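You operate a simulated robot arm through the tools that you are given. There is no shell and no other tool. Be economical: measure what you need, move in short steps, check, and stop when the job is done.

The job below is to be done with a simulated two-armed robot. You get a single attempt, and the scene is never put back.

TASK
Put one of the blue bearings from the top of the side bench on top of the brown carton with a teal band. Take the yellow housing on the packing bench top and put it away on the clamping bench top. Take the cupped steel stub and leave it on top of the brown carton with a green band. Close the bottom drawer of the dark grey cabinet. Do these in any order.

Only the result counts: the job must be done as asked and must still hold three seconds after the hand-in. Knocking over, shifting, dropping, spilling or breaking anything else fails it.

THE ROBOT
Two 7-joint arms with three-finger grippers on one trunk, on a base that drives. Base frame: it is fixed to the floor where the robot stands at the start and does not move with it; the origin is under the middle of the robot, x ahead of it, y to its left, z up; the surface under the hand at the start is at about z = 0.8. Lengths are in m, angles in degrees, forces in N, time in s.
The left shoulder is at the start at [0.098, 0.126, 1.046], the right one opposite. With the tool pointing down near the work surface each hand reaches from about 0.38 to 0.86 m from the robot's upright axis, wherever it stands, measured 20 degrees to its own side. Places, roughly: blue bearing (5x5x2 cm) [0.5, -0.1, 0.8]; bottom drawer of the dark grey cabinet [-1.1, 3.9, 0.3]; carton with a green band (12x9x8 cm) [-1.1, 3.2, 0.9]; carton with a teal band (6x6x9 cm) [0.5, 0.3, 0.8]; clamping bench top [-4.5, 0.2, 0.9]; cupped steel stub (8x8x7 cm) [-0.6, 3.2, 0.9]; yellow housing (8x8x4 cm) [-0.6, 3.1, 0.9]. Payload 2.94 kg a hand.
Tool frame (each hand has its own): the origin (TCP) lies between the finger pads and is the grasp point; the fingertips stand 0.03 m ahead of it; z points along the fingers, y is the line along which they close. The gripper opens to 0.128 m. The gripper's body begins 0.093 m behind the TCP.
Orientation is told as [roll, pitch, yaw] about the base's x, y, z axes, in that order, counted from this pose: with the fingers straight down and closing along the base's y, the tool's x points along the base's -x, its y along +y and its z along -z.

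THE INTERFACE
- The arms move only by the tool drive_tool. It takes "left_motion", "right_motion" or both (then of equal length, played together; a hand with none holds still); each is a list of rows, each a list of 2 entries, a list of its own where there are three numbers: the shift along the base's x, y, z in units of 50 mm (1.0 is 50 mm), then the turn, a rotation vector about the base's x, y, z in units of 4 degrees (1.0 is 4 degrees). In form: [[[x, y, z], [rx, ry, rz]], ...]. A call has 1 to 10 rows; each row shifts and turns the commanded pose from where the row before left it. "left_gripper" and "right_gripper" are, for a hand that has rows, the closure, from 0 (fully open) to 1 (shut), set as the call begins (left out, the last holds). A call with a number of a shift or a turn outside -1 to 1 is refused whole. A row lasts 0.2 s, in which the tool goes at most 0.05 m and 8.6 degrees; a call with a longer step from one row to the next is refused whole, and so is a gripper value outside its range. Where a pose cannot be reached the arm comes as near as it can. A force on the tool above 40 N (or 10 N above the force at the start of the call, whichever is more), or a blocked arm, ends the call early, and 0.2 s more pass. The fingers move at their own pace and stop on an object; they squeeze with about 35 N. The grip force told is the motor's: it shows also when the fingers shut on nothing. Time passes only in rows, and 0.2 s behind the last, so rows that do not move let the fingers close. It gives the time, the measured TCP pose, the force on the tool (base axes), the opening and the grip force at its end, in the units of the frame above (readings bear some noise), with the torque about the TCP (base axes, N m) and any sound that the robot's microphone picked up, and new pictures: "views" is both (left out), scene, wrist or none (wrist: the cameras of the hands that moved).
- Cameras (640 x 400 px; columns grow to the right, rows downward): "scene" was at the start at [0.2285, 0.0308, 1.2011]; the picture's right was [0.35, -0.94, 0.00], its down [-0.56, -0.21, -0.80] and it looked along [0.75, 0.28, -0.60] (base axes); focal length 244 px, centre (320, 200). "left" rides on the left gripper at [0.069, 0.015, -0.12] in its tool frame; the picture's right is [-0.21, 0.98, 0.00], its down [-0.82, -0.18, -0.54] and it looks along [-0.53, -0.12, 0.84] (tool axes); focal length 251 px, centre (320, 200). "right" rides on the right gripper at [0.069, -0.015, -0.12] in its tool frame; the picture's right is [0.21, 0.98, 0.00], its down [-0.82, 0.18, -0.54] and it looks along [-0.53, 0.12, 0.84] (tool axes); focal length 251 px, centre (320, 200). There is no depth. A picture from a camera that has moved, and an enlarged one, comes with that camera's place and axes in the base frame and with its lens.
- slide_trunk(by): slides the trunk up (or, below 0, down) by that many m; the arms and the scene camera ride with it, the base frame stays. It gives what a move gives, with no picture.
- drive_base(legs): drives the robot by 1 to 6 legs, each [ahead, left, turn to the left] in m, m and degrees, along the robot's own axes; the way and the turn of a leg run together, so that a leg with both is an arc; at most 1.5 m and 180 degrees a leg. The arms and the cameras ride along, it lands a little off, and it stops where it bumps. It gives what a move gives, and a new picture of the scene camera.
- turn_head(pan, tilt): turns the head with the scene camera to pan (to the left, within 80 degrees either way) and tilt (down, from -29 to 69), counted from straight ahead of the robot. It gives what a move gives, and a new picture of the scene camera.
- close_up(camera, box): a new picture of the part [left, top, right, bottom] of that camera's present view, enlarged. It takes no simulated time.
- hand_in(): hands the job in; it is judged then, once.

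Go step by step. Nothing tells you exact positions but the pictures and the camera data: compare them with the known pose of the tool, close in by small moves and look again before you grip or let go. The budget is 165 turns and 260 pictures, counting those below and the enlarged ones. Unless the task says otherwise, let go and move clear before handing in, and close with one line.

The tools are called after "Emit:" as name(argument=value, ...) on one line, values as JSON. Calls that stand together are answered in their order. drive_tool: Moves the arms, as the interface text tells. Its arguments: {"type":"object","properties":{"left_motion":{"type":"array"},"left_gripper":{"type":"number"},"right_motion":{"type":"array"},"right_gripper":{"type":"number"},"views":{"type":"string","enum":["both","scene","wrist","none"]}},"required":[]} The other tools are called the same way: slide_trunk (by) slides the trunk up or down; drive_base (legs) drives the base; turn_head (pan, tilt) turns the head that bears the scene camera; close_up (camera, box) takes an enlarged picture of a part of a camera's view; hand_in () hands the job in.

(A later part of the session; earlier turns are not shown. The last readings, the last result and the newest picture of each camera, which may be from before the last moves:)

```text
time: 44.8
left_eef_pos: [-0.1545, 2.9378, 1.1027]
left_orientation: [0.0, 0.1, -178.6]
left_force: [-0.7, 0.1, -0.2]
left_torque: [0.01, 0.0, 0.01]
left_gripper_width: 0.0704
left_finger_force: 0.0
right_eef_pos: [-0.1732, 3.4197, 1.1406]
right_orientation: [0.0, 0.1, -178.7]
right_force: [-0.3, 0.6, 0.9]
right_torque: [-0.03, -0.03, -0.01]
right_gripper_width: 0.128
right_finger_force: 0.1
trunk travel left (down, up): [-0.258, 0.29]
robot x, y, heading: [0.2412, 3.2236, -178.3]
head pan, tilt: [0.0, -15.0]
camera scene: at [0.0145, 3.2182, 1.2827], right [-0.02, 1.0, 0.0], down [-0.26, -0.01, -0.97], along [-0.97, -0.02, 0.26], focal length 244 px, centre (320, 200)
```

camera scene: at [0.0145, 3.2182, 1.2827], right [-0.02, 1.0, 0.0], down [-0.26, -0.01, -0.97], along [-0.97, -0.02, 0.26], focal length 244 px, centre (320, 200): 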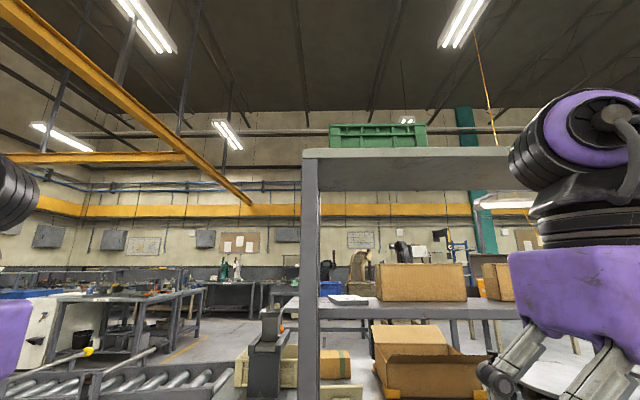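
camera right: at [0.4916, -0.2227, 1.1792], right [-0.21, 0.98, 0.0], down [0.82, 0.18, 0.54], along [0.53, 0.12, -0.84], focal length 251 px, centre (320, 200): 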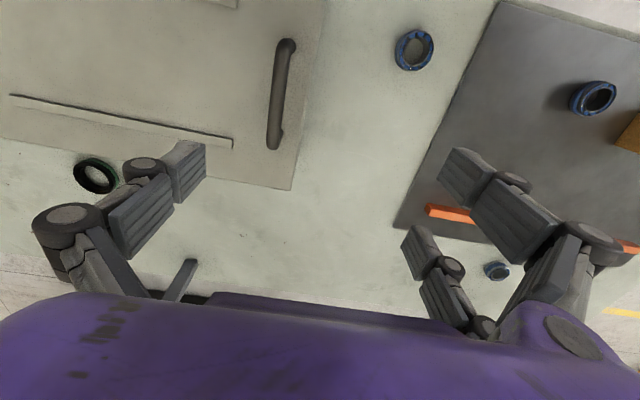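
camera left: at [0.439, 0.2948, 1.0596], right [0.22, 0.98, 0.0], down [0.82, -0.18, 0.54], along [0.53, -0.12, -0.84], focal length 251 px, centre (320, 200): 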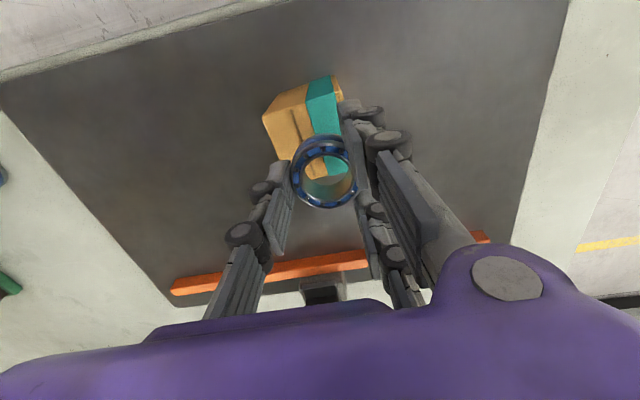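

The rack posts stand at about x -0.485 and -0.705, y 3.19, with a mid shelf at z 1.2 over the stub. The plan from here on the east side:
- The left hand takes the housing from above.
- The right hand takes the stub with a pitched grip coming in from the north-east.

I'll move closer first.

Emit:
drive_base(legs=[[0.15, 0, 0]])

Emit:
turn_head(pan=0, tilt=30)

```text
time: 46.2
left_eef_pos: [-0.3061, 2.9331, 1.101]
left_orientation: [-0.1, -0.1, -178.6]
left_force: [-0.9, 0.3, 0.4]
left_torque: [0.0, -0.04, 0.02]
left_gripper_width: 0.0703
left_finger_force: 0.0
right_eef_pos: [-0.3254, 3.4161, 1.1403]
right_orientation: [0.1, 0.0, -178.6]
right_force: [-0.3, 0.7, -0.2]
right_torque: [0.0, -0.04, -0.02]
right_gripper_width: 0.128
right_finger_force: 0.0
trunk travel left (down, up): [-0.258, 0.29]
robot x, y, heading: [0.0931, 3.2189, -178.5]
head pan, tilt: [0.0, -15.0]
camera scene: at [-0.1365, 3.2143, 1.2827], right [-0.03, 1.0, 0.0], down [-0.26, -0.01, -0.97], along [-0.97, -0.02, 0.26], focal length 244 px, centre (320, 200)
```

scene: 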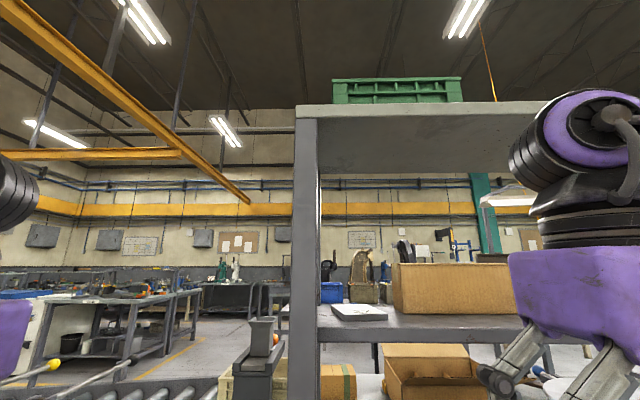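

```text
time: 47.3
left_eef_pos: [-0.3063, 2.9335, 1.103]
left_orientation: [0.0, 0.1, -178.7]
left_force: [-0.6, 0.6, 0.3]
left_torque: [-0.04, 0.03, -0.03]
left_gripper_width: 0.0704
left_finger_force: 0.1
right_eef_pos: [-0.3242, 3.418, 1.1402]
right_orientation: [-0.1, 0.0, -178.5]
right_force: [-0.1, 0.0, -1.0]
right_torque: [0.01, -0.02, 0.02]
right_gripper_width: 0.128
right_finger_force: 0.0
trunk travel left (down, up): [-0.258, 0.29]
robot x, y, heading: [0.0933, 3.2191, -178.4]
head pan, tilt: [0.0, 30.0]
camera scene: at [-0.1461, 3.2141, 1.212], right [-0.03, 1.0, 0.0], down [0.5, 0.01, -0.87], along [-0.87, -0.02, -0.5], focal length 244 px, centre (320, 200)
```

scene: 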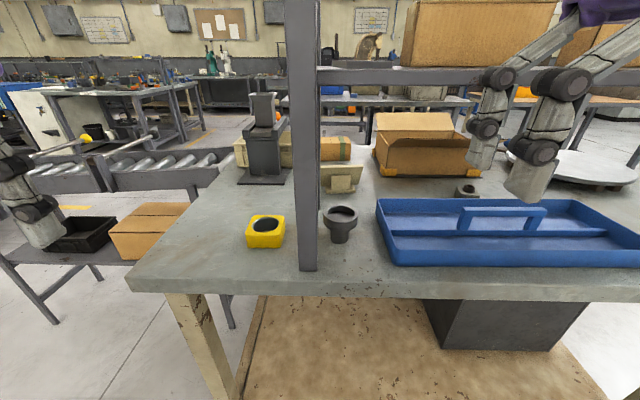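

The bench top is about z 0.867, with the housing at [-0.572, 3.088] (top 0.905) and the stub at [-0.571, 3.251]. I'll bring the left hand over the housing.

Emit:
drive_tool(left_motion=[[[-0.76, 0.42, -0.1], [0, 0, 0]], [[-0.76, 0.42, -0.1], [0, 0, 0]], [[-0.76, 0.42, -0.1], [0, 0, 0]], [[-0.76, 0.42, -0.1], [0, 0, 0]], [[-0.76, 0.42, -0.1], [0, 0, 0]], [[-0.76, 0.42, -0.1], [0, 0, 0]], [[-0.76, 0.42, -0.1], [0, 0, 0]]], left_gripper=0.14, views="both")

Emit:
close_up(camera="left", box=[200, 60, 440, 210])

```text
time: 48.9
left_eef_pos: [-0.5735, 3.0803, 1.064]
left_orientation: [0.1, 0.0, -178.6]
left_force: [0.4, 0.3, 0.4]
left_torque: [-0.02, 0.01, -0.02]
left_gripper_width: 0.1103
left_finger_force: 0.2
right_eef_pos: [-0.3251, 3.4181, 1.1397]
right_orientation: [0.1, 0.0, -178.5]
right_force: [-0.7, 0.8, -0.4]
right_torque: [-0.02, -0.02, 0.01]
right_gripper_width: 0.1281
right_finger_force: 0.0
trunk travel left (down, up): [-0.258, 0.29]
robot x, y, heading: [0.0938, 3.22, -178.6]
head pan, tilt: [0.0, 30.0]
camera scene: at [-0.147, 3.2151, 1.2117], right [-0.03, 1.0, 0.0], down [0.5, 0.01, -0.87], along [-0.87, -0.02, -0.5], focal length 244 px, centre (320, 200)
camera left: at [-0.5052, 3.068, 1.1834], right [-0.19, -0.98, 0.0], down [-0.83, 0.16, 0.54], along [-0.53, 0.1, -0.84], focal length 251 px, centre (320, 200)
```

scene: 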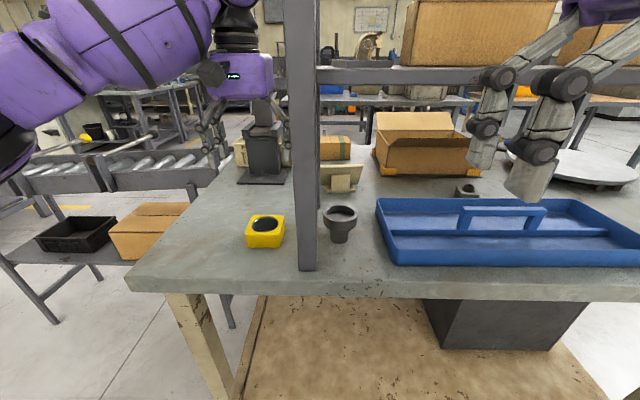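
left: 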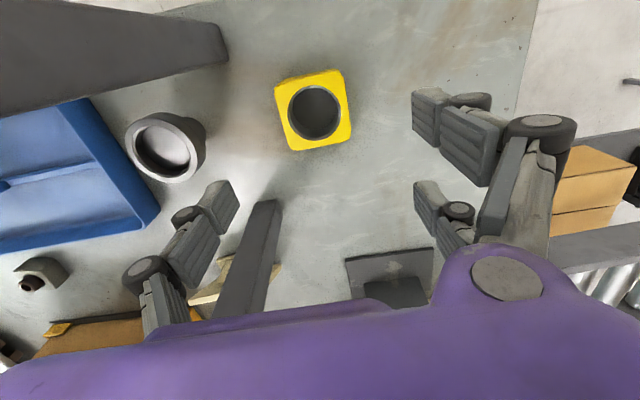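

```text
2.67 times, centred on (320, 135) of left
camera zoom: at [-0.5052, 3.068, 1.1834], right [-0.19, -0.98, 0.0], down [-0.83, 0.16, 0.54], along [-0.53, 0.1, -0.84], focal length 670 px, centre (320, 373)
```

zoom: 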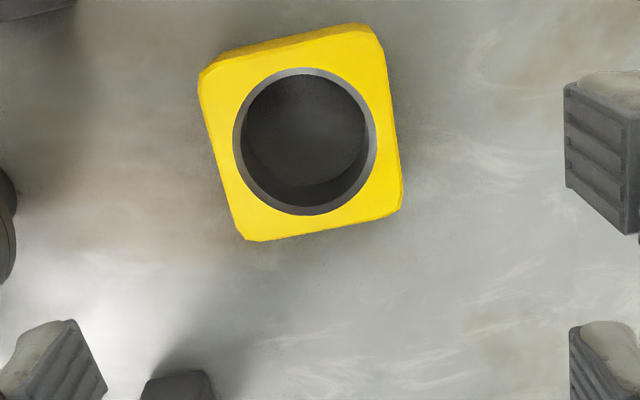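

The housing is axis-aligned and centred at [-0.573, 3.086]. I'll go down in two stages.

Emit:
drive_tool(left_motion=[[[0, 0.12, -0.8], [0, 0, 0]], [[0, 0, -0.8], [0, 0, 0]], [[0, 0, -0.7], [0, 0, 0]]], views="wrist")

```text
time: 49.7
left_eef_pos: [-0.5733, 3.084, 0.9515]
left_orientation: [0.0, -0.1, -178.6]
left_force: [-1.0, -0.5, 0.4]
left_torque: [-0.02, -0.01, -0.03]
left_gripper_width: 0.11
left_finger_force: 0.1
right_eef_pos: [-0.3252, 3.4164, 1.1403]
right_orientation: [0.0, 0.0, -178.6]
right_force: [-0.6, 0.2, 1.3]
right_torque: [0.01, 0.0, 0.01]
right_gripper_width: 0.1282
right_finger_force: 0.1
trunk travel left (down, up): [-0.258, 0.29]
robot x, y, heading: [0.0932, 3.2167, -178.5]
head pan, tilt: [0.0, 30.0]
camera left: at [-0.5047, 3.072, 1.0711], right [-0.19, -0.98, 0.0], down [-0.83, 0.16, 0.54], along [-0.53, 0.1, -0.84], focal length 251 px, centre (320, 200)
```

left: 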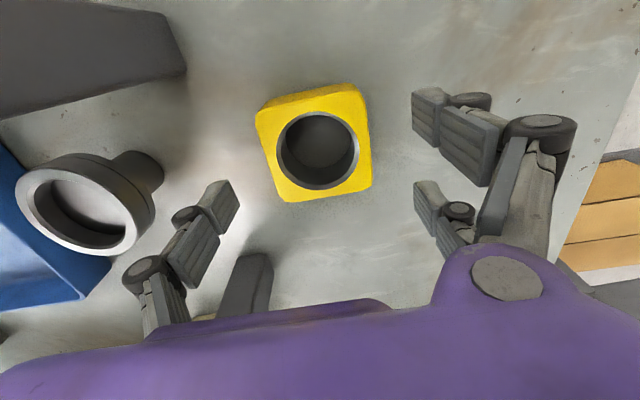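

Emit:
drive_tool(left_motion=[[[0, 0.03, -0.5], [0, 0, 0]], [[0, 0, -0.36], [0, 0, 0]], [[0, 0, 0], [0, 0, 0]]], views="none")

Emit:
drive_tool(left_motion=[[[0, 0, 0], [0, 0, 0]], [[0, 0, 0], [0, 0, 0]], [[0, 0, 0], [0, 0, 0]]], left_gripper=1, views="both")

```text
time: 50.5
left_eef_pos: [-0.5723, 3.0872, 0.9096]
left_orientation: [0.1, -0.1, -178.6]
left_force: [0.1, 0.5, -0.4]
left_torque: [0.0, 0.02, -0.02]
left_gripper_width: 0.1105
left_finger_force: 0.0
right_eef_pos: [-0.3246, 3.4176, 1.1402]
right_orientation: [0.1, 0.1, -178.6]
right_force: [-0.2, -0.6, 0.5]
right_torque: [0.02, -0.04, 0.02]
right_gripper_width: 0.1279
right_finger_force: 0.1
trunk travel left (down, up): [-0.258, 0.29]
robot x, y, heading: [0.0919, 3.2194, -178.5]
head pan, tilt: [0.0, 30.0]
```

```text
time: 51.3
left_eef_pos: [-0.5723, 3.0864, 0.9089]
left_orientation: [0.0, 0.0, -178.6]
left_force: [0.5, 0.7, -0.4]
left_torque: [-0.09, 0.06, -0.01]
left_gripper_width: 0.0728
left_finger_force: 35.2
right_eef_pos: [-0.3249, 3.4162, 1.1403]
right_orientation: [-0.1, 0.0, -178.5]
right_force: [0.2, -0.4, -0.1]
right_torque: [-0.01, 0.03, 0.01]
right_gripper_width: 0.128
right_finger_force: 0.1
trunk travel left (down, up): [-0.258, 0.29]
robot x, y, heading: [0.0899, 3.2218, -178.7]
head pan, tilt: [0.0, 30.0]
camera scene: at [-0.146, 3.2141, 1.2119], right [-0.03, 1.0, 0.0], down [0.5, 0.01, -0.87], along [-0.87, -0.02, -0.5], focal length 244 px, centre (320, 200)
camera left: at [-0.5046, 3.074, 1.0287], right [-0.19, -0.98, 0.0], down [-0.83, 0.16, 0.54], along [-0.53, 0.1, -0.84], focal length 251 px, centre (320, 200)
```

scene: 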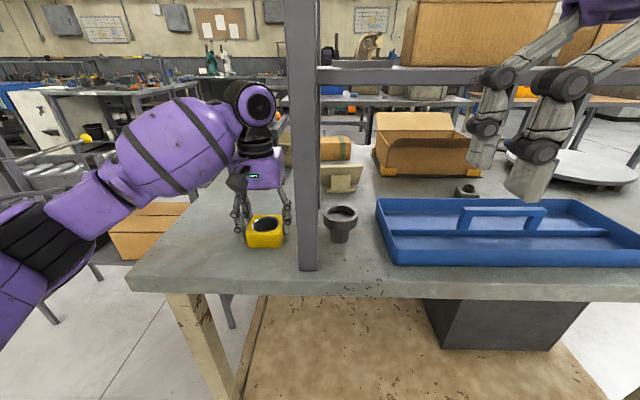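
left: 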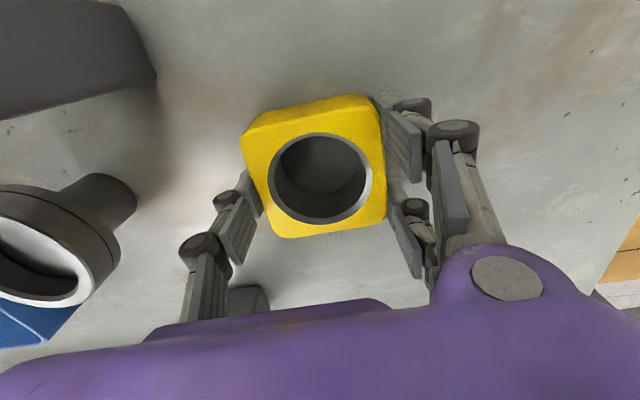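

The housing is gripped at 0.073. I lift it straight up and retract it toward the robot, south of the rack.

Emit:
drive_tool(left_motion=[[[0, 0, 0.4], [0, 0, 0]], [[0, 0, 0.8], [0, 0, 0]], [[0, 0, 0.9], [0, 0, 0]], [[0, 0, 0.9], [0, 0, 0]], [[0.5, -0.5, 0.5], [0, 0, 0]], [[0.8, -0.5, 0], [0, 0, 0]], [[0.8, -0.5, 0], [0, 0, 0]], [[0.8, -0.5, 0], [0, 0, 0]], [[0.8, -0.5, 0], [0, 0, 0]], [[0.8, -0.3, 0], [0, 0, 0]]], views="scene")

```text
time: 53.5
left_eef_pos: [-0.3458, 2.9491, 1.0844]
left_orientation: [0.0, -0.2, -178.7]
left_force: [1.1, 0.3, -2.3]
left_torque: [0.0, 0.06, -0.02]
left_gripper_width: 0.0729
left_finger_force: 34.5
right_eef_pos: [-0.3229, 3.4164, 1.1408]
right_orientation: [0.1, -0.1, -178.7]
right_force: [0.7, 0.1, -0.7]
right_torque: [-0.01, 0.08, -0.03]
right_gripper_width: 0.1281
right_finger_force: 0.1
trunk travel left (down, up): [-0.258, 0.29]
robot x, y, heading: [0.0905, 3.2186, -178.7]
head pan, tilt: [0.0, 30.0]
camera scene: at [-0.1448, 3.2136, 1.2122], right [-0.03, 1.0, 0.0], down [0.5, 0.01, -0.87], along [-0.87, -0.02, -0.5], focal length 244 px, centre (320, 200)
```

scene: 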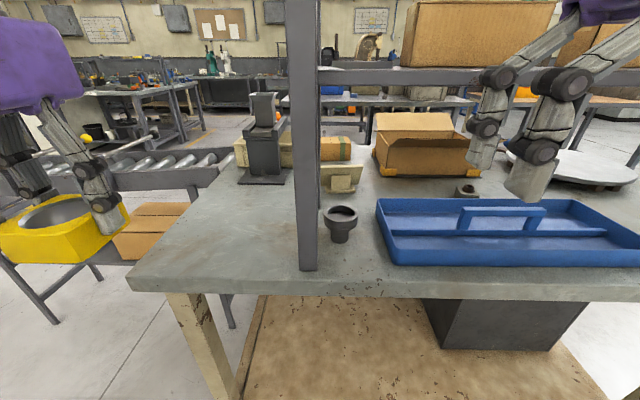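

The housing is secured. Now I pitch the right hand 52° forward and yaw it 30°, so it can slide under the shelf from the north-east.

Emit:
drive_tool(right_motion=[[[0, 0, 0], [-0.033, 0.999, 0.94]], [[0, 0, 0], [-0.098, 0.995, 0.94]], [[0, 0, 0], [-0.163, 0.987, 0.94]], [[0, 0, 0], [-0.227, 0.974, 0.94]], [[0, 0, 0], [-0.291, 0.957, 0.94]], [[0, 0, 0], [-0.352, 0.936, 0.94]], [[0, 0, 0], [-0.413, 0.911, 0.94]], [[0, 0, 0], [-0.471, 0.882, 0.94]]], right_gripper=0.2, views="none")

Emit:
drive_tool(right_motion=[[[0, 0, 0], [-0.5, 0.866, 0]], [[0, 0, 0], [-0.5, 0.866, 0]], [[0, 0, 0], [-0.5, 0.866, 0]], [[0, 0, 0], [-0.5, 0.866, 0]], [[0, 0, 0], [-0.5, 0.866, 0]]], views="both")

```text
time: 55.3
left_eef_pos: [-0.3476, 2.9492, 1.0827]
left_orientation: [0.0, 0.0, -178.6]
left_force: [-0.4, -0.3, -3.5]
left_torque: [-0.01, -0.04, 0.05]
left_gripper_width: 0.0728
left_finger_force: 34.4
right_eef_pos: [-0.3247, 3.4162, 1.1402]
right_orientation: [-0.9, -32.1, -148.1]
right_force: [-0.6, -0.5, 0.4]
right_torque: [-0.04, 0.04, -0.01]
right_gripper_width: 0.1023
right_finger_force: 0.0
trunk travel left (down, up): [-0.258, 0.29]
robot x, y, heading: [0.0931, 3.2226, -178.5]
head pan, tilt: [0.0, 30.0]
```

```text
time: 56.5
left_eef_pos: [-0.3493, 2.9492, 1.0837]
left_orientation: [0.1, 0.1, -178.7]
left_force: [0.5, -0.7, -1.4]
left_torque: [0.03, 0.02, 0.03]
left_gripper_width: 0.073
left_finger_force: 35.4
right_eef_pos: [-0.3257, 3.4169, 1.1399]
right_orientation: [-1.9, -52.0, -147.6]
right_force: [-0.1, 0.1, -0.2]
right_torque: [0.03, 0.0, 0.04]
right_gripper_width: 0.1022
right_finger_force: 0.0
trunk travel left (down, up): [-0.258, 0.29]
robot x, y, heading: [0.0943, 3.2223, -178.4]
head pan, tilt: [0.0, 30.0]
camera scene: at [-0.1463, 3.2141, 1.2119], right [-0.03, 1.0, 0.0], down [0.5, 0.01, -0.87], along [-0.87, -0.02, -0.5], focal length 244 px, centre (320, 200)
camera right: at [-0.2152, 3.5002, 1.1586], right [0.61, -0.77, -0.19], down [0.04, -0.21, 0.98], along [-0.79, -0.61, -0.1], focal length 251 px, centre (320, 200)
```

scene: 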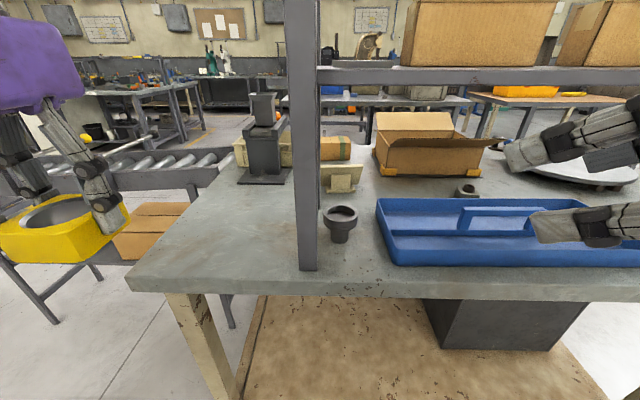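
right: 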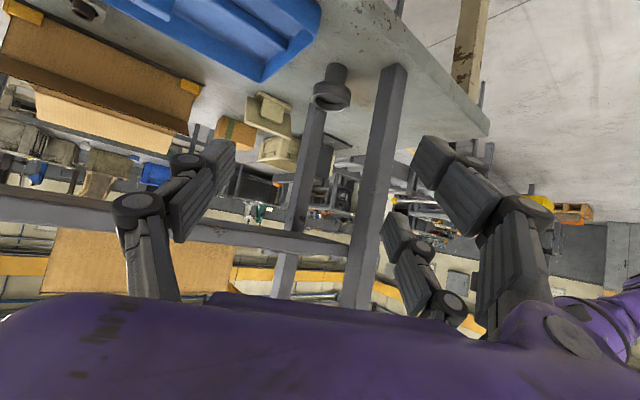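

The orientation is right. I move to the pre-grasp pose about 0.16 m behind the stub along the tool axis.

Emit:
drive_tool(right_motion=[[[-0.7, -0.49, -0.58], [0, 0, 0]], [[-0.7, -0.49, -0.58], [0, 0, 0]], [[-0.7, -0.49, -0.58], [0, 0, 0]], [[-0.68, -0.49, -0.58], [0, 0, 0]]], views="both")

```text
refused: row 1 steps farther than a row can; nothing moved
```

Emit:
drive_tool(right_motion=[[[-0.56, -0.39, -0.46], [0, 0, 0]], [[-0.56, -0.39, -0.46], [0, 0, 0]], [[-0.56, -0.39, -0.46], [0, 0, 0]], [[-0.56, -0.39, -0.46], [0, 0, 0]], [[-0.54, -0.39, -0.48], [0, 0, 0]]], views="both")

```text
time: 57.7
left_eef_pos: [-0.3508, 2.9481, 1.0815]
left_orientation: [-0.1, 0.0, -178.6]
left_force: [-1.3, 0.1, -2.7]
left_torque: [-0.02, -0.07, -0.02]
left_gripper_width: 0.0729
left_finger_force: 34.9
right_eef_pos: [-0.4669, 3.3185, 1.02]
right_orientation: [-1.8, -51.8, -147.7]
right_force: [-1.1, 0.1, 0.5]
right_torque: [0.02, -0.01, 0.02]
right_gripper_width: 0.1024
right_finger_force: 0.2
trunk travel left (down, up): [-0.258, 0.29]
robot x, y, heading: [0.0905, 3.2207, -178.7]
head pan, tilt: [0.0, 30.0]
camera scene: at [-0.1485, 3.2128, 1.2114], right [-0.03, 1.0, 0.0], down [0.5, 0.01, -0.86], along [-0.86, -0.02, -0.5], focal length 244 px, centre (320, 200)
camera right: at [-0.3585, 3.4029, 1.0399], right [0.61, -0.77, -0.19], down [0.03, -0.21, 0.98], along [-0.79, -0.61, -0.11], focal length 251 px, centre (320, 200)
```

scene: 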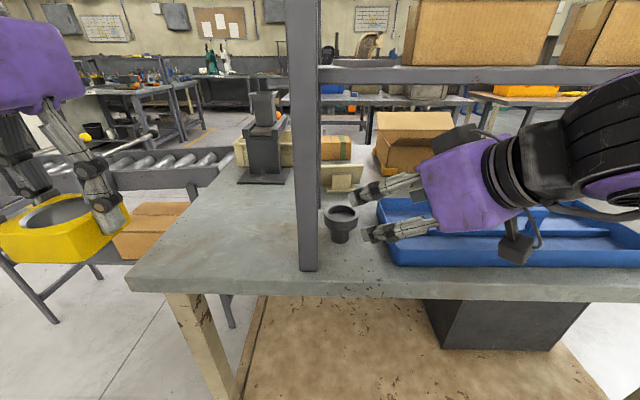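
right: 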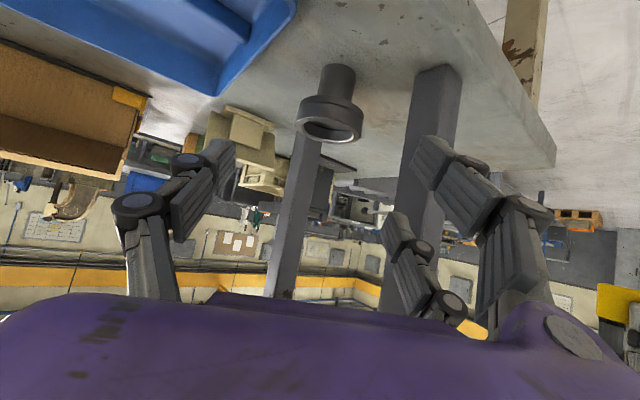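

Triangulating both views puts the stub axis at about [-0.564, 3.250] with its rim at z 0.94, which is right along the tool axis. I'll advance most of the way and check.

Emit:
drive_tool(right_motion=[[[-0.5, -0.34, -0.46], [0, 0, 0]], [[-0.5, -0.34, -0.46], [0, 0, 0]], [[-0.4, -0.27, -0.38], [0, 0, 0]]], views="both")

Emit:
close_up(camera="scene", box=[270, 160, 430, 290])

```text
time: 58.5
left_eef_pos: [-0.3494, 2.9487, 1.0833]
left_orientation: [0.0, 0.1, -178.5]
left_force: [-0.7, -0.1, -2.7]
left_torque: [0.0, -0.04, 0.0]
left_gripper_width: 0.0728
left_finger_force: 35.7
right_eef_pos: [-0.5335, 3.2713, 0.9583]
right_orientation: [-1.8, -51.9, -147.6]
right_force: [0.3, -0.4, -0.3]
right_torque: [-0.01, -0.02, 0.01]
right_gripper_width: 0.1021
right_finger_force: 0.0
trunk travel left (down, up): [-0.258, 0.29]
robot x, y, heading: [0.0934, 3.2166, -178.4]
head pan, tilt: [0.0, 30.0]
camera scene: at [-0.1468, 3.2134, 1.2118], right [-0.03, 1.0, 0.0], down [0.5, 0.01, -0.87], along [-0.87, -0.02, -0.5], focal length 244 px, centre (320, 200)
camera right: at [-0.4244, 3.3552, 0.9777], right [0.61, -0.77, -0.19], down [0.03, -0.21, 0.98], along [-0.79, -0.61, -0.1], focal length 251 px, centre (320, 200)
```

scene: 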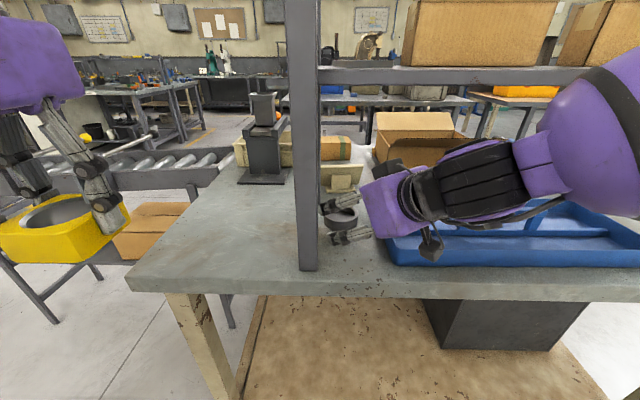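
right: 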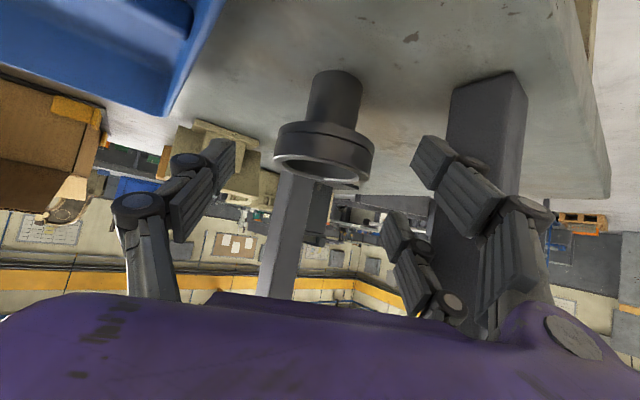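

```text
3.08 times, centred on (350, 225) of scene
camera zoom: at [-0.1468, 3.2134, 1.2118], right [-0.03, 1.0, 0.0], down [0.5, 0.01, -0.87], along [-0.87, -0.02, -0.5], focal length 751 px, centre (228, 123)
```

zoom: 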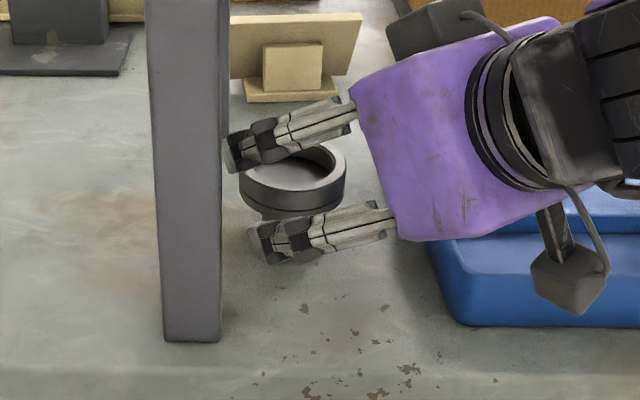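

The fingers straddle the cup nicely. I'll finish the approach and close.

Emit:
drive_tool(right_motion=[[[-0.34, -0.21, -0.34], [0, 0, 0]], [[-0.3, -0.19, -0.32], [0, 0, 0]]], views="wrist")

Emit:
close_up(camera="scene", box=[270, 160, 430, 290])

```text
time: 59.1
left_eef_pos: [-0.3499, 2.9493, 1.0846]
left_orientation: [0.1, 0.0, -178.6]
left_force: [-0.4, 0.3, -3.0]
left_torque: [-0.03, -0.02, 0.01]
left_gripper_width: 0.0727
left_finger_force: 35.1
right_eef_pos: [-0.5657, 3.2519, 0.9259]
right_orientation: [-1.8, -52.0, -147.5]
right_force: [0.1, -0.3, 0.8]
right_torque: [0.01, 0.0, 0.02]
right_gripper_width: 0.1022
right_finger_force: 0.1
trunk travel left (down, up): [-0.258, 0.29]
robot x, y, heading: [0.0892, 3.2197, -178.8]
head pan, tilt: [0.0, 30.0]
camera right: at [-0.4568, 3.3357, 0.9449], right [0.61, -0.77, -0.19], down [0.03, -0.21, 0.98], along [-0.79, -0.61, -0.1], focal length 251 px, centre (320, 200)
```

right: 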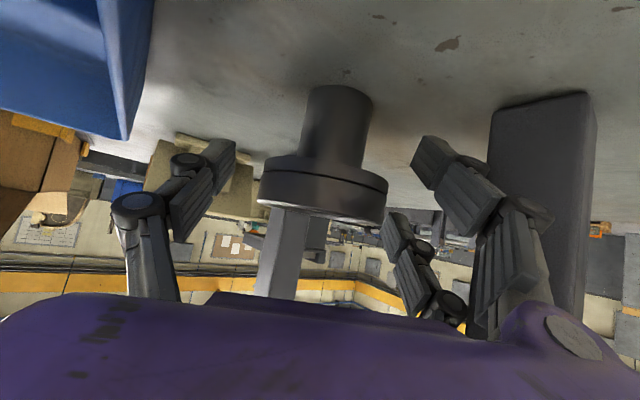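

```text
3.08 times, centred on (350, 225) of scene
camera zoom: at [-0.1467, 3.2144, 1.2118], right [-0.03, 1.0, 0.0], down [0.5, 0.01, -0.87], along [-0.87, -0.02, -0.5], focal length 751 px, centre (228, 123)
```

zoom: 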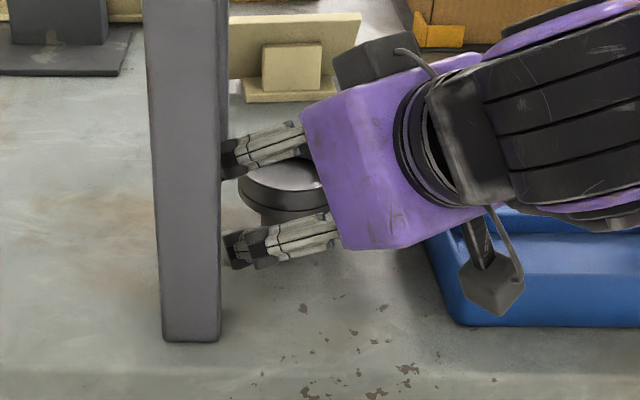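

Emit:
drive_tool(right_motion=[[[0, 0, 0], [0, 0, 0]], [[0, 0, 0], [0, 0, 0]], [[0, 0, 0], [0, 0, 0]]], right_gripper=1, views="wrist")

Emit:
close_up(camera="scene", box=[270, 160, 430, 290])

```text
time: 59.9
left_eef_pos: [-0.3486, 2.9486, 1.0838]
left_orientation: [0.0, 0.0, -178.7]
left_force: [-0.3, 0.4, -2.2]
left_torque: [-0.01, 0.0, -0.01]
left_gripper_width: 0.073
left_finger_force: 35.2
right_eef_pos: [-0.5658, 3.2515, 0.9273]
right_orientation: [-1.9, -52.0, -147.4]
right_force: [0.4, -2.3, 1.7]
right_torque: [-0.01, 0.07, 0.02]
right_gripper_width: 0.0687
right_finger_force: 35.0
trunk travel left (down, up): [-0.258, 0.29]
robot x, y, heading: [0.0908, 3.2223, -178.3]
head pan, tilt: [0.0, 30.0]
camera right: at [-0.4561, 3.3351, 0.9459], right [0.61, -0.77, -0.19], down [0.04, -0.21, 0.98], along [-0.79, -0.61, -0.1], focal length 251 px, centre (320, 200)
```

right: 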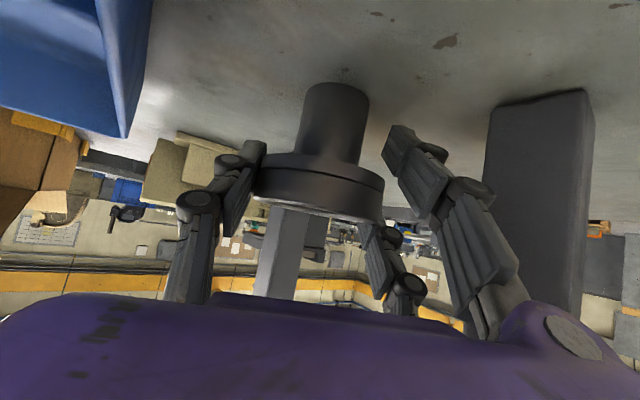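

```text
3.08 times, centred on (350, 225) of scene
camera zoom: at [-0.1459, 3.2137, 1.212], right [-0.03, 1.0, 0.0], down [0.5, 0.01, -0.87], along [-0.87, -0.02, -0.5], focal length 751 px, centre (228, 123)
```

zoom: 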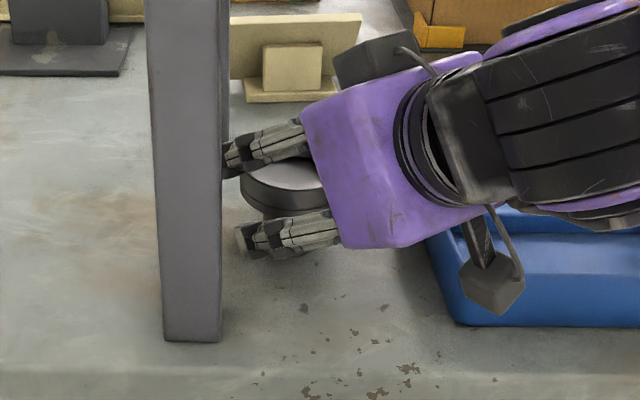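

The cup is gripped (0.069). I lift a little and check that it holds, then back out along the approach line.

Emit:
drive_tool(right_motion=[[[0, 0, 0.3], [0, 0, 0]], [[0, 0, 0.3], [0, 0, 0]], [[0.3, 0.15, 0.2], [0, 0, 0]]], views="wrist")

Emit:
close_up(camera="scene", box=[270, 160, 430, 290])

```text
time: 60.7
left_eef_pos: [-0.347, 2.95, 1.0838]
left_orientation: [0.1, -0.1, -178.6]
left_force: [-0.4, 0.3, -1.9]
left_torque: [0.0, 0.04, 0.0]
left_gripper_width: 0.0728
left_finger_force: 34.9
right_eef_pos: [-0.5501, 3.2597, 0.9667]
right_orientation: [-1.8, -52.0, -147.6]
right_force: [0.0, 0.1, -5.5]
right_torque: [0.03, 0.0, 0.0]
right_gripper_width: 0.0689
right_finger_force: 34.7
trunk travel left (down, up): [-0.258, 0.29]
robot x, y, heading: [0.0918, 3.2197, -178.5]
head pan, tilt: [0.0, 30.0]
camera right: at [-0.4405, 3.3438, 0.9853], right [0.61, -0.77, -0.19], down [0.03, -0.21, 0.98], along [-0.79, -0.61, -0.1], focal length 251 px, centre (320, 200)
```

right: 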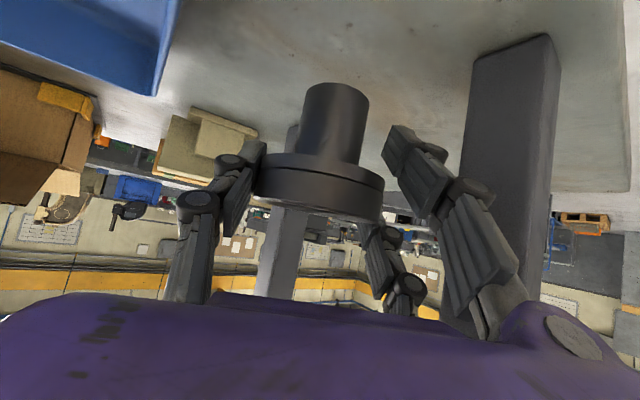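

```text
3.08 times, centred on (350, 225) of scene
camera zoom: at [-0.1457, 3.2145, 1.212], right [-0.03, 1.0, 0.0], down [0.5, 0.01, -0.87], along [-0.87, -0.02, -0.5], focal length 751 px, centre (228, 123)
```

zoom: 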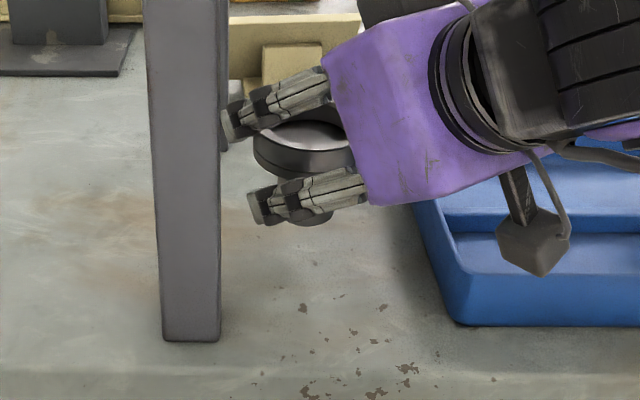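

The stub is held securely (about 5 N). I'll back out along the approach axis.

Emit:
drive_tool(right_motion=[[[0.6, 0.38, 0.4], [0, 0, 0]], [[0.6, 0.38, 0.4], [0, 0, 0]], [[0.6, 0.38, 0.5], [0, 0, 0]], [[0.6, 0.38, 0.5], [0, 0, 0]], [[0.9, 0.2, 0.2], [0, 0, 0]], [[0.9, 0.1, 0.1], [0, 0, 0]]], views="scene")

```text
time: 62.3
left_eef_pos: [-0.3484, 2.9495, 1.0839]
left_orientation: [0.1, 0.1, -178.5]
left_force: [-0.5, -0.5, -1.5]
left_torque: [0.06, 0.01, 0.0]
left_gripper_width: 0.0728
left_finger_force: 34.4
right_eef_pos: [-0.3792, 3.3339, 1.1108]
right_orientation: [-5.3, -56.3, -143.6]
right_force: [-0.5, -0.2, -4.8]
right_torque: [0.05, -0.07, 0.0]
right_gripper_width: 0.069
right_finger_force: 35.0
right hand out of reach, approached as far as the arm can: row 5, 6
trunk travel left (down, up): [-0.258, 0.29]
robot x, y, heading: [0.0913, 3.2221, -178.6]
head pan, tilt: [0.0, 30.0]
stopped in row 6 (right hand): the arm was blocked; the commanded pose is now the measured one
camera scene: at [-0.1465, 3.2141, 1.2118], right [-0.03, 1.0, 0.0], down [0.5, 0.01, -0.87], along [-0.87, -0.02, -0.5], focal length 244 px, centre (320, 200)
```

scene: 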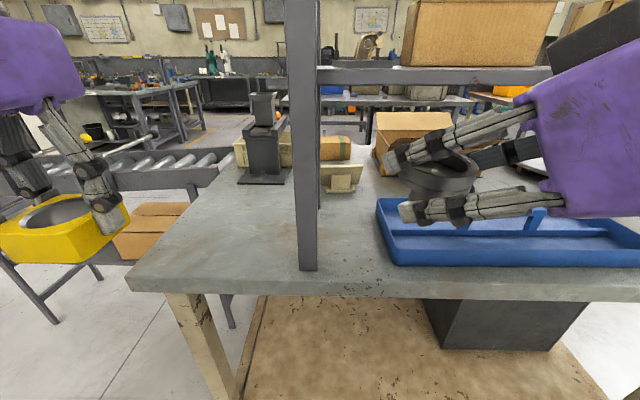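

The arm reached its fold limit, but both objects are held. I'll back away from the bench, then look north to plan a route to the bench's west side.

Emit:
drive_base(legs=[[-0.35, 0, 0]])

Emit:
turn_head(pan=-50, tilt=15)

```text
time: 64.6
left_eef_pos: [-0.0006, 2.958, 1.0838]
left_orientation: [0.1, 0.0, -178.5]
left_force: [0.6, -0.2, -2.1]
left_torque: [0.0, -0.01, -0.02]
left_gripper_width: 0.0728
left_finger_force: 35.0
right_eef_pos: [-0.0314, 3.342, 1.1119]
right_orientation: [-5.3, -56.7, -143.4]
right_force: [0.3, 0.2, -4.3]
right_torque: [0.05, -0.04, 0.01]
right_gripper_width: 0.0691
right_finger_force: 35.1
trunk travel left (down, up): [-0.258, 0.29]
robot x, y, heading: [0.4398, 3.2276, -178.5]
head pan, tilt: [0.0, 30.0]
camera scene: at [0.202, 3.2228, 1.2119], right [-0.03, 1.0, 0.0], down [0.5, 0.01, -0.87], along [-0.87, -0.02, -0.5], focal length 244 px, centre (320, 200)
```

scene: 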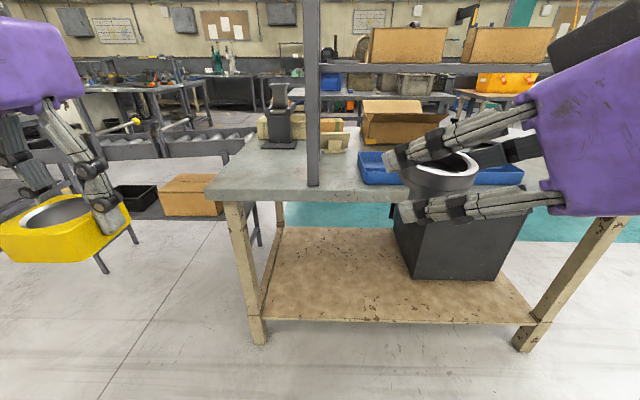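

```text
time: 65.8
left_eef_pos: [0.0011, 2.9585, 1.084]
left_orientation: [0.2, -0.1, -178.6]
left_force: [-0.2, 0.0, -2.2]
left_torque: [0.02, -0.01, -0.04]
left_gripper_width: 0.0727
left_finger_force: 34.6
right_eef_pos: [-0.0317, 3.3415, 1.1126]
right_orientation: [-5.2, -56.5, -143.6]
right_force: [0.0, -0.7, -4.8]
right_torque: [0.02, 0.0, 0.01]
right_gripper_width: 0.0692
right_finger_force: 34.9
trunk travel left (down, up): [-0.258, 0.29]
robot x, y, heading: [0.4398, 3.2297, -178.4]
head pan, tilt: [-50.0, 15.0]
camera scene: at [0.2301, 3.295, 1.236], right [0.75, 0.66, 0.0], down [0.17, -0.19, -0.97], along [-0.64, 0.72, -0.26], focal length 244 px, centre (320, 200)
```

scene: 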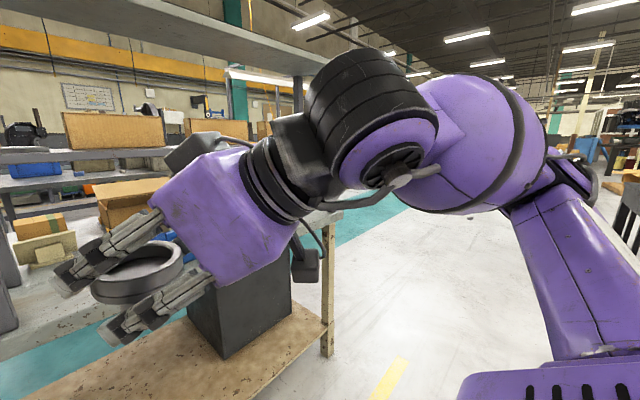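

The north end of the bench is at y≈4.2 and the floor there looks clear. I'll slide north past it while facing west, then look west.

Emit:
drive_base(legs=[[0, -1.0, 0], [0, -0.8, 0]])

Emit:
turn_head(pan=0, tilt=20)

Emit:
turn_head(pan=45, tilt=20)

```text
time: 81.9
left_eef_pos: [-0.0218, 4.779, 1.0834]
left_orientation: [0.1, 0.0, 179.7]
left_force: [-0.4, -0.7, -2.2]
left_torque: [-0.02, 0.0, -0.03]
left_gripper_width: 0.0727
left_finger_force: 35.2
right_eef_pos: [-0.0406, 5.163, 1.112]
right_orientation: [-5.3, -56.5, -145.4]
right_force: [-0.2, -0.4, -4.9]
right_torque: [0.02, -0.03, -0.01]
right_gripper_width: 0.0682
right_finger_force: 34.7
trunk travel left (down, up): [-0.258, 0.29]
robot x, y, heading: [0.4262, 5.038, 179.6]
head pan, tilt: [-50.0, 15.0]
camera scene: at [0.219, 5.1093, 1.2361], right [0.77, 0.64, 0.0], down [0.17, -0.2, -0.97], along [-0.62, 0.74, -0.26], focal length 244 px, centre (320, 200)
```

scene: 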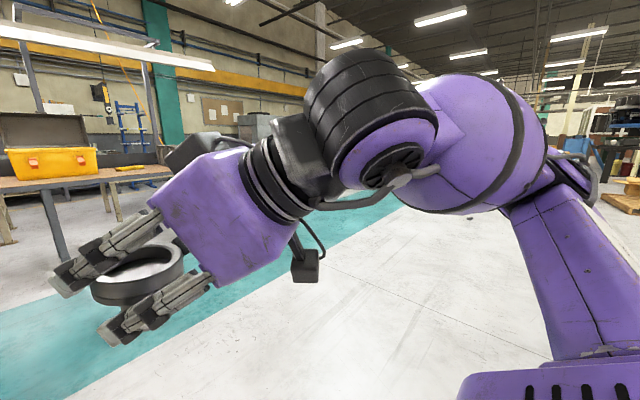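

```text
time: 83.1
left_eef_pos: [-0.0221, 4.7783, 1.0832]
left_orientation: [0.1, 0.0, 179.7]
left_force: [-0.1, 0.6, -3.8]
left_torque: [0.0, -0.01, -0.02]
left_gripper_width: 0.0729
left_finger_force: 35.4
right_eef_pos: [-0.0397, 5.1637, 1.111]
right_orientation: [-5.3, -56.5, -145.3]
right_force: [0.5, 0.1, -3.5]
right_torque: [0.04, -0.03, 0.01]
right_gripper_width: 0.0683
right_finger_force: 34.8
trunk travel left (down, up): [-0.258, 0.29]
robot x, y, heading: [0.4247, 5.037, 179.7]
head pan, tilt: [0.0, 20.0]
camera scene: at [0.1855, 5.038, 1.2279], right [0.01, 1.0, 0.0], down [0.34, 0.0, -0.94], along [-0.94, 0.01, -0.34], focal length 244 px, centre (320, 200)
```

scene: 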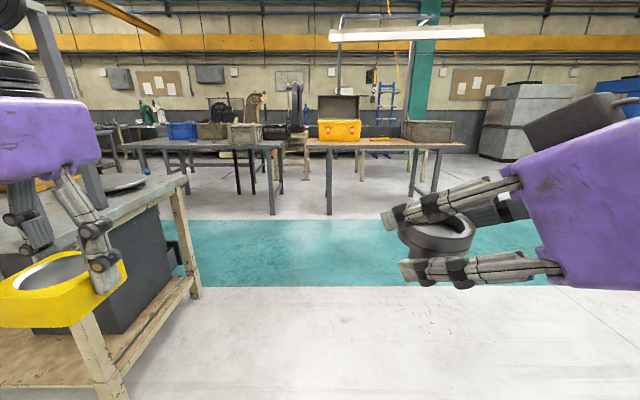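

```text
time: 84.2
left_eef_pos: [-0.0226, 4.7785, 1.0839]
left_orientation: [0.1, -0.1, 179.7]
left_force: [0.6, -0.7, -2.4]
left_torque: [0.02, 0.0, 0.03]
left_gripper_width: 0.0727
left_finger_force: 35.2
right_eef_pos: [-0.0403, 5.1634, 1.1124]
right_orientation: [-5.3, -56.6, -145.3]
right_force: [0.3, -0.7, -4.2]
right_torque: [0.03, -0.01, 0.0]
right_gripper_width: 0.0684
right_finger_force: 34.9
trunk travel left (down, up): [-0.258, 0.29]
robot x, y, heading: [0.4276, 5.035, 179.6]
head pan, tilt: [45.0, 20.0]
camera scene: at [0.2124, 4.9719, 1.2279], right [-0.7, 0.71, 0.0], down [0.24, 0.24, -0.94], along [-0.67, -0.66, -0.34], focal length 244 px, centre (320, 200)
```

scene: 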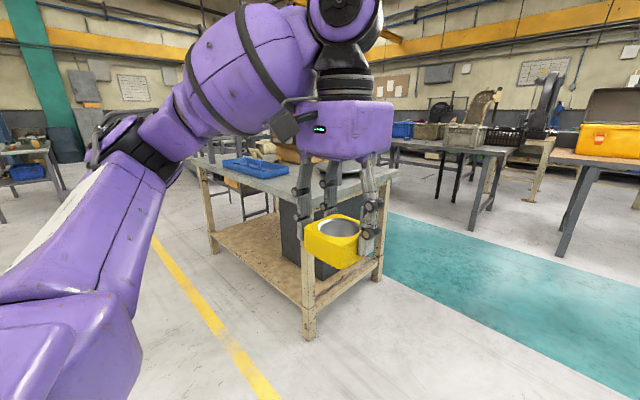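

The corridor between the bench (west edge x≈-1.2) and the west tables (x≈-2.6) is clear. I'll drive west, turn around to face east, and look at the bench's west side.

Emit:
drive_base(legs=[[1.2, 0, 0], [1.05, 0, 0], [0, 0, 180]])

Emit:
turn_head(pan=-45, tilt=20)

```text
time: 102.7
left_eef_pos: [-1.3801, 5.3054, 1.0834]
left_orientation: [0.1, 0.1, 0.8]
left_force: [0.0, 0.0, -2.9]
left_torque: [0.03, -0.01, 0.02]
left_gripper_width: 0.0728
left_finger_force: 35.1
right_eef_pos: [-1.3532, 4.9207, 1.1107]
right_orientation: [-5.4, -56.5, 35.8]
right_force: [0.8, -0.7, -3.8]
right_torque: [-0.02, 0.01, -0.03]
right_gripper_width: 0.0679
right_finger_force: 35.3
trunk travel left (down, up): [-0.258, 0.29]
robot x, y, heading: [-1.8213, 5.0383, 0.8]
head pan, tilt: [45.0, 20.0]
camera scene: at [-1.6111, 5.1072, 1.2279], right [0.72, -0.7, 0.0], down [-0.24, -0.25, -0.94], along [0.65, 0.67, -0.34], focal length 244 px, centre (320, 200)
```

scene: 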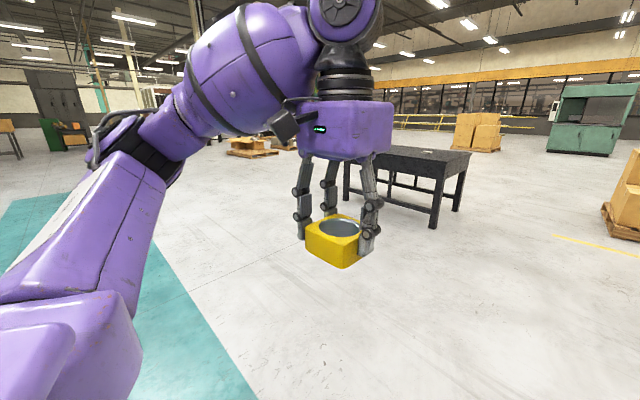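

```text
time: 104.3
left_eef_pos: [-1.3797, 5.3041, 1.0821]
left_orientation: [0.1, 0.0, 0.8]
left_force: [0.5, -0.7, -2.9]
left_torque: [-0.02, 0.02, 0.01]
left_gripper_width: 0.0727
left_finger_force: 34.6
right_eef_pos: [-1.354, 4.9199, 1.1106]
right_orientation: [-5.3, -56.5, 35.8]
right_force: [-0.3, -0.9, -4.0]
right_torque: [-0.02, 0.03, -0.01]
right_gripper_width: 0.0678
right_finger_force: 35.1
trunk travel left (down, up): [-0.258, 0.29]
robot x, y, heading: [-1.8251, 5.0362, 1.0]
head pan, tilt: [-45.0, 20.0]
camera scene: at [-1.6091, 4.9756, 1.2279], right [-0.7, -0.72, 0.0], down [-0.25, 0.24, -0.94], along [0.67, -0.65, -0.34], focal length 244 px, centre (320, 200)
```

scene: 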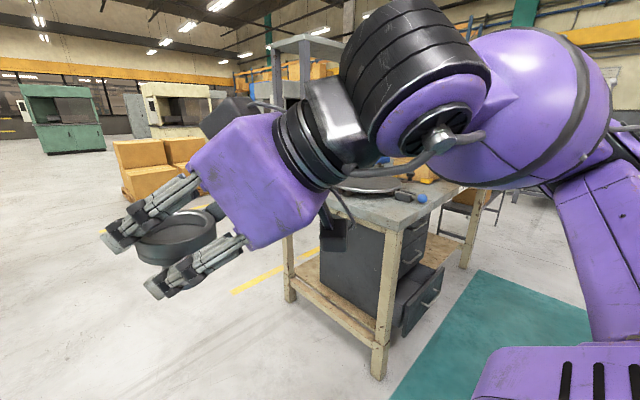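

I can see the open bottom drawer on the west side. I'll slide south to stand in front of the green carton.

Emit:
drive_base(legs=[[0, -0.9, -1], [0, -0.85, 0]])

Emit:
turn_head(pan=0, tilt=25)

```text
time: 119.8
left_eef_pos: [-1.3698, 3.5727, 1.0831]
left_orientation: [0.2, 0.0, -0.7]
left_force: [-0.1, 0.3, -3.0]
left_torque: [0.02, 0.02, -0.01]
left_gripper_width: 0.0728
left_finger_force: 35.3
right_eef_pos: [-1.3526, 3.1879, 1.1104]
right_orientation: [-5.3, -56.5, 34.3]
right_force: [0.0, 0.5, -5.1]
right_torque: [0.0, 0.03, -0.01]
right_gripper_width: 0.0674
right_finger_force: 35.4
trunk travel left (down, up): [-0.258, 0.29]
robot x, y, heading: [-1.8179, 3.3216, -0.6]
head pan, tilt: [-45.0, 20.0]
camera scene: at [-1.6067, 3.2505, 1.2279], right [-0.72, -0.7, 0.0], down [-0.24, 0.24, -0.94], along [0.66, -0.67, -0.34], focal length 244 px, centre (320, 200)
```

scene: 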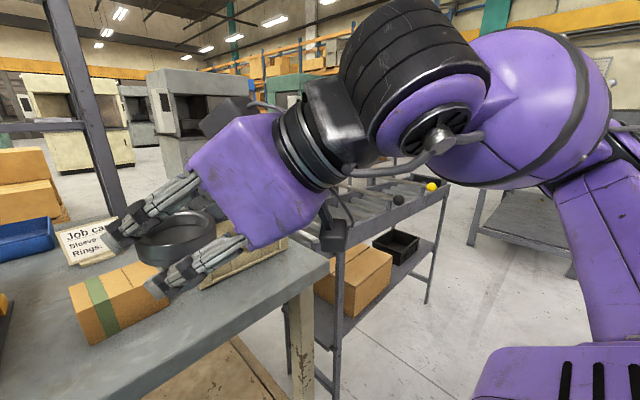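

```text
time: 120.9
left_eef_pos: [-1.3688, 3.5724, 1.0833]
left_orientation: [0.1, 0.0, -0.7]
left_force: [-0.5, 0.5, -3.4]
left_torque: [-0.01, 0.0, -0.01]
left_gripper_width: 0.0724
left_finger_force: 34.5
right_eef_pos: [-1.3542, 3.1888, 1.1123]
right_orientation: [-5.3, -56.5, 34.3]
right_force: [-0.5, 0.8, -4.8]
right_torque: [-0.04, 0.04, -0.01]
right_gripper_width: 0.0673
right_finger_force: 34.5
trunk travel left (down, up): [-0.258, 0.29]
robot x, y, heading: [-1.8214, 3.3166, -0.6]
head pan, tilt: [0.0, 25.0]
camera scene: at [-1.5796, 3.316, 1.2198], right [-0.01, -1.0, 0.0], down [-0.42, 0.01, -0.91], along [0.91, -0.01, -0.42], focal length 244 px, centre (320, 200)
```

scene: 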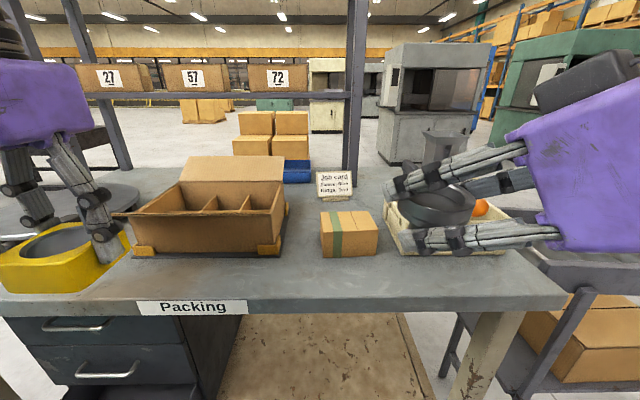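

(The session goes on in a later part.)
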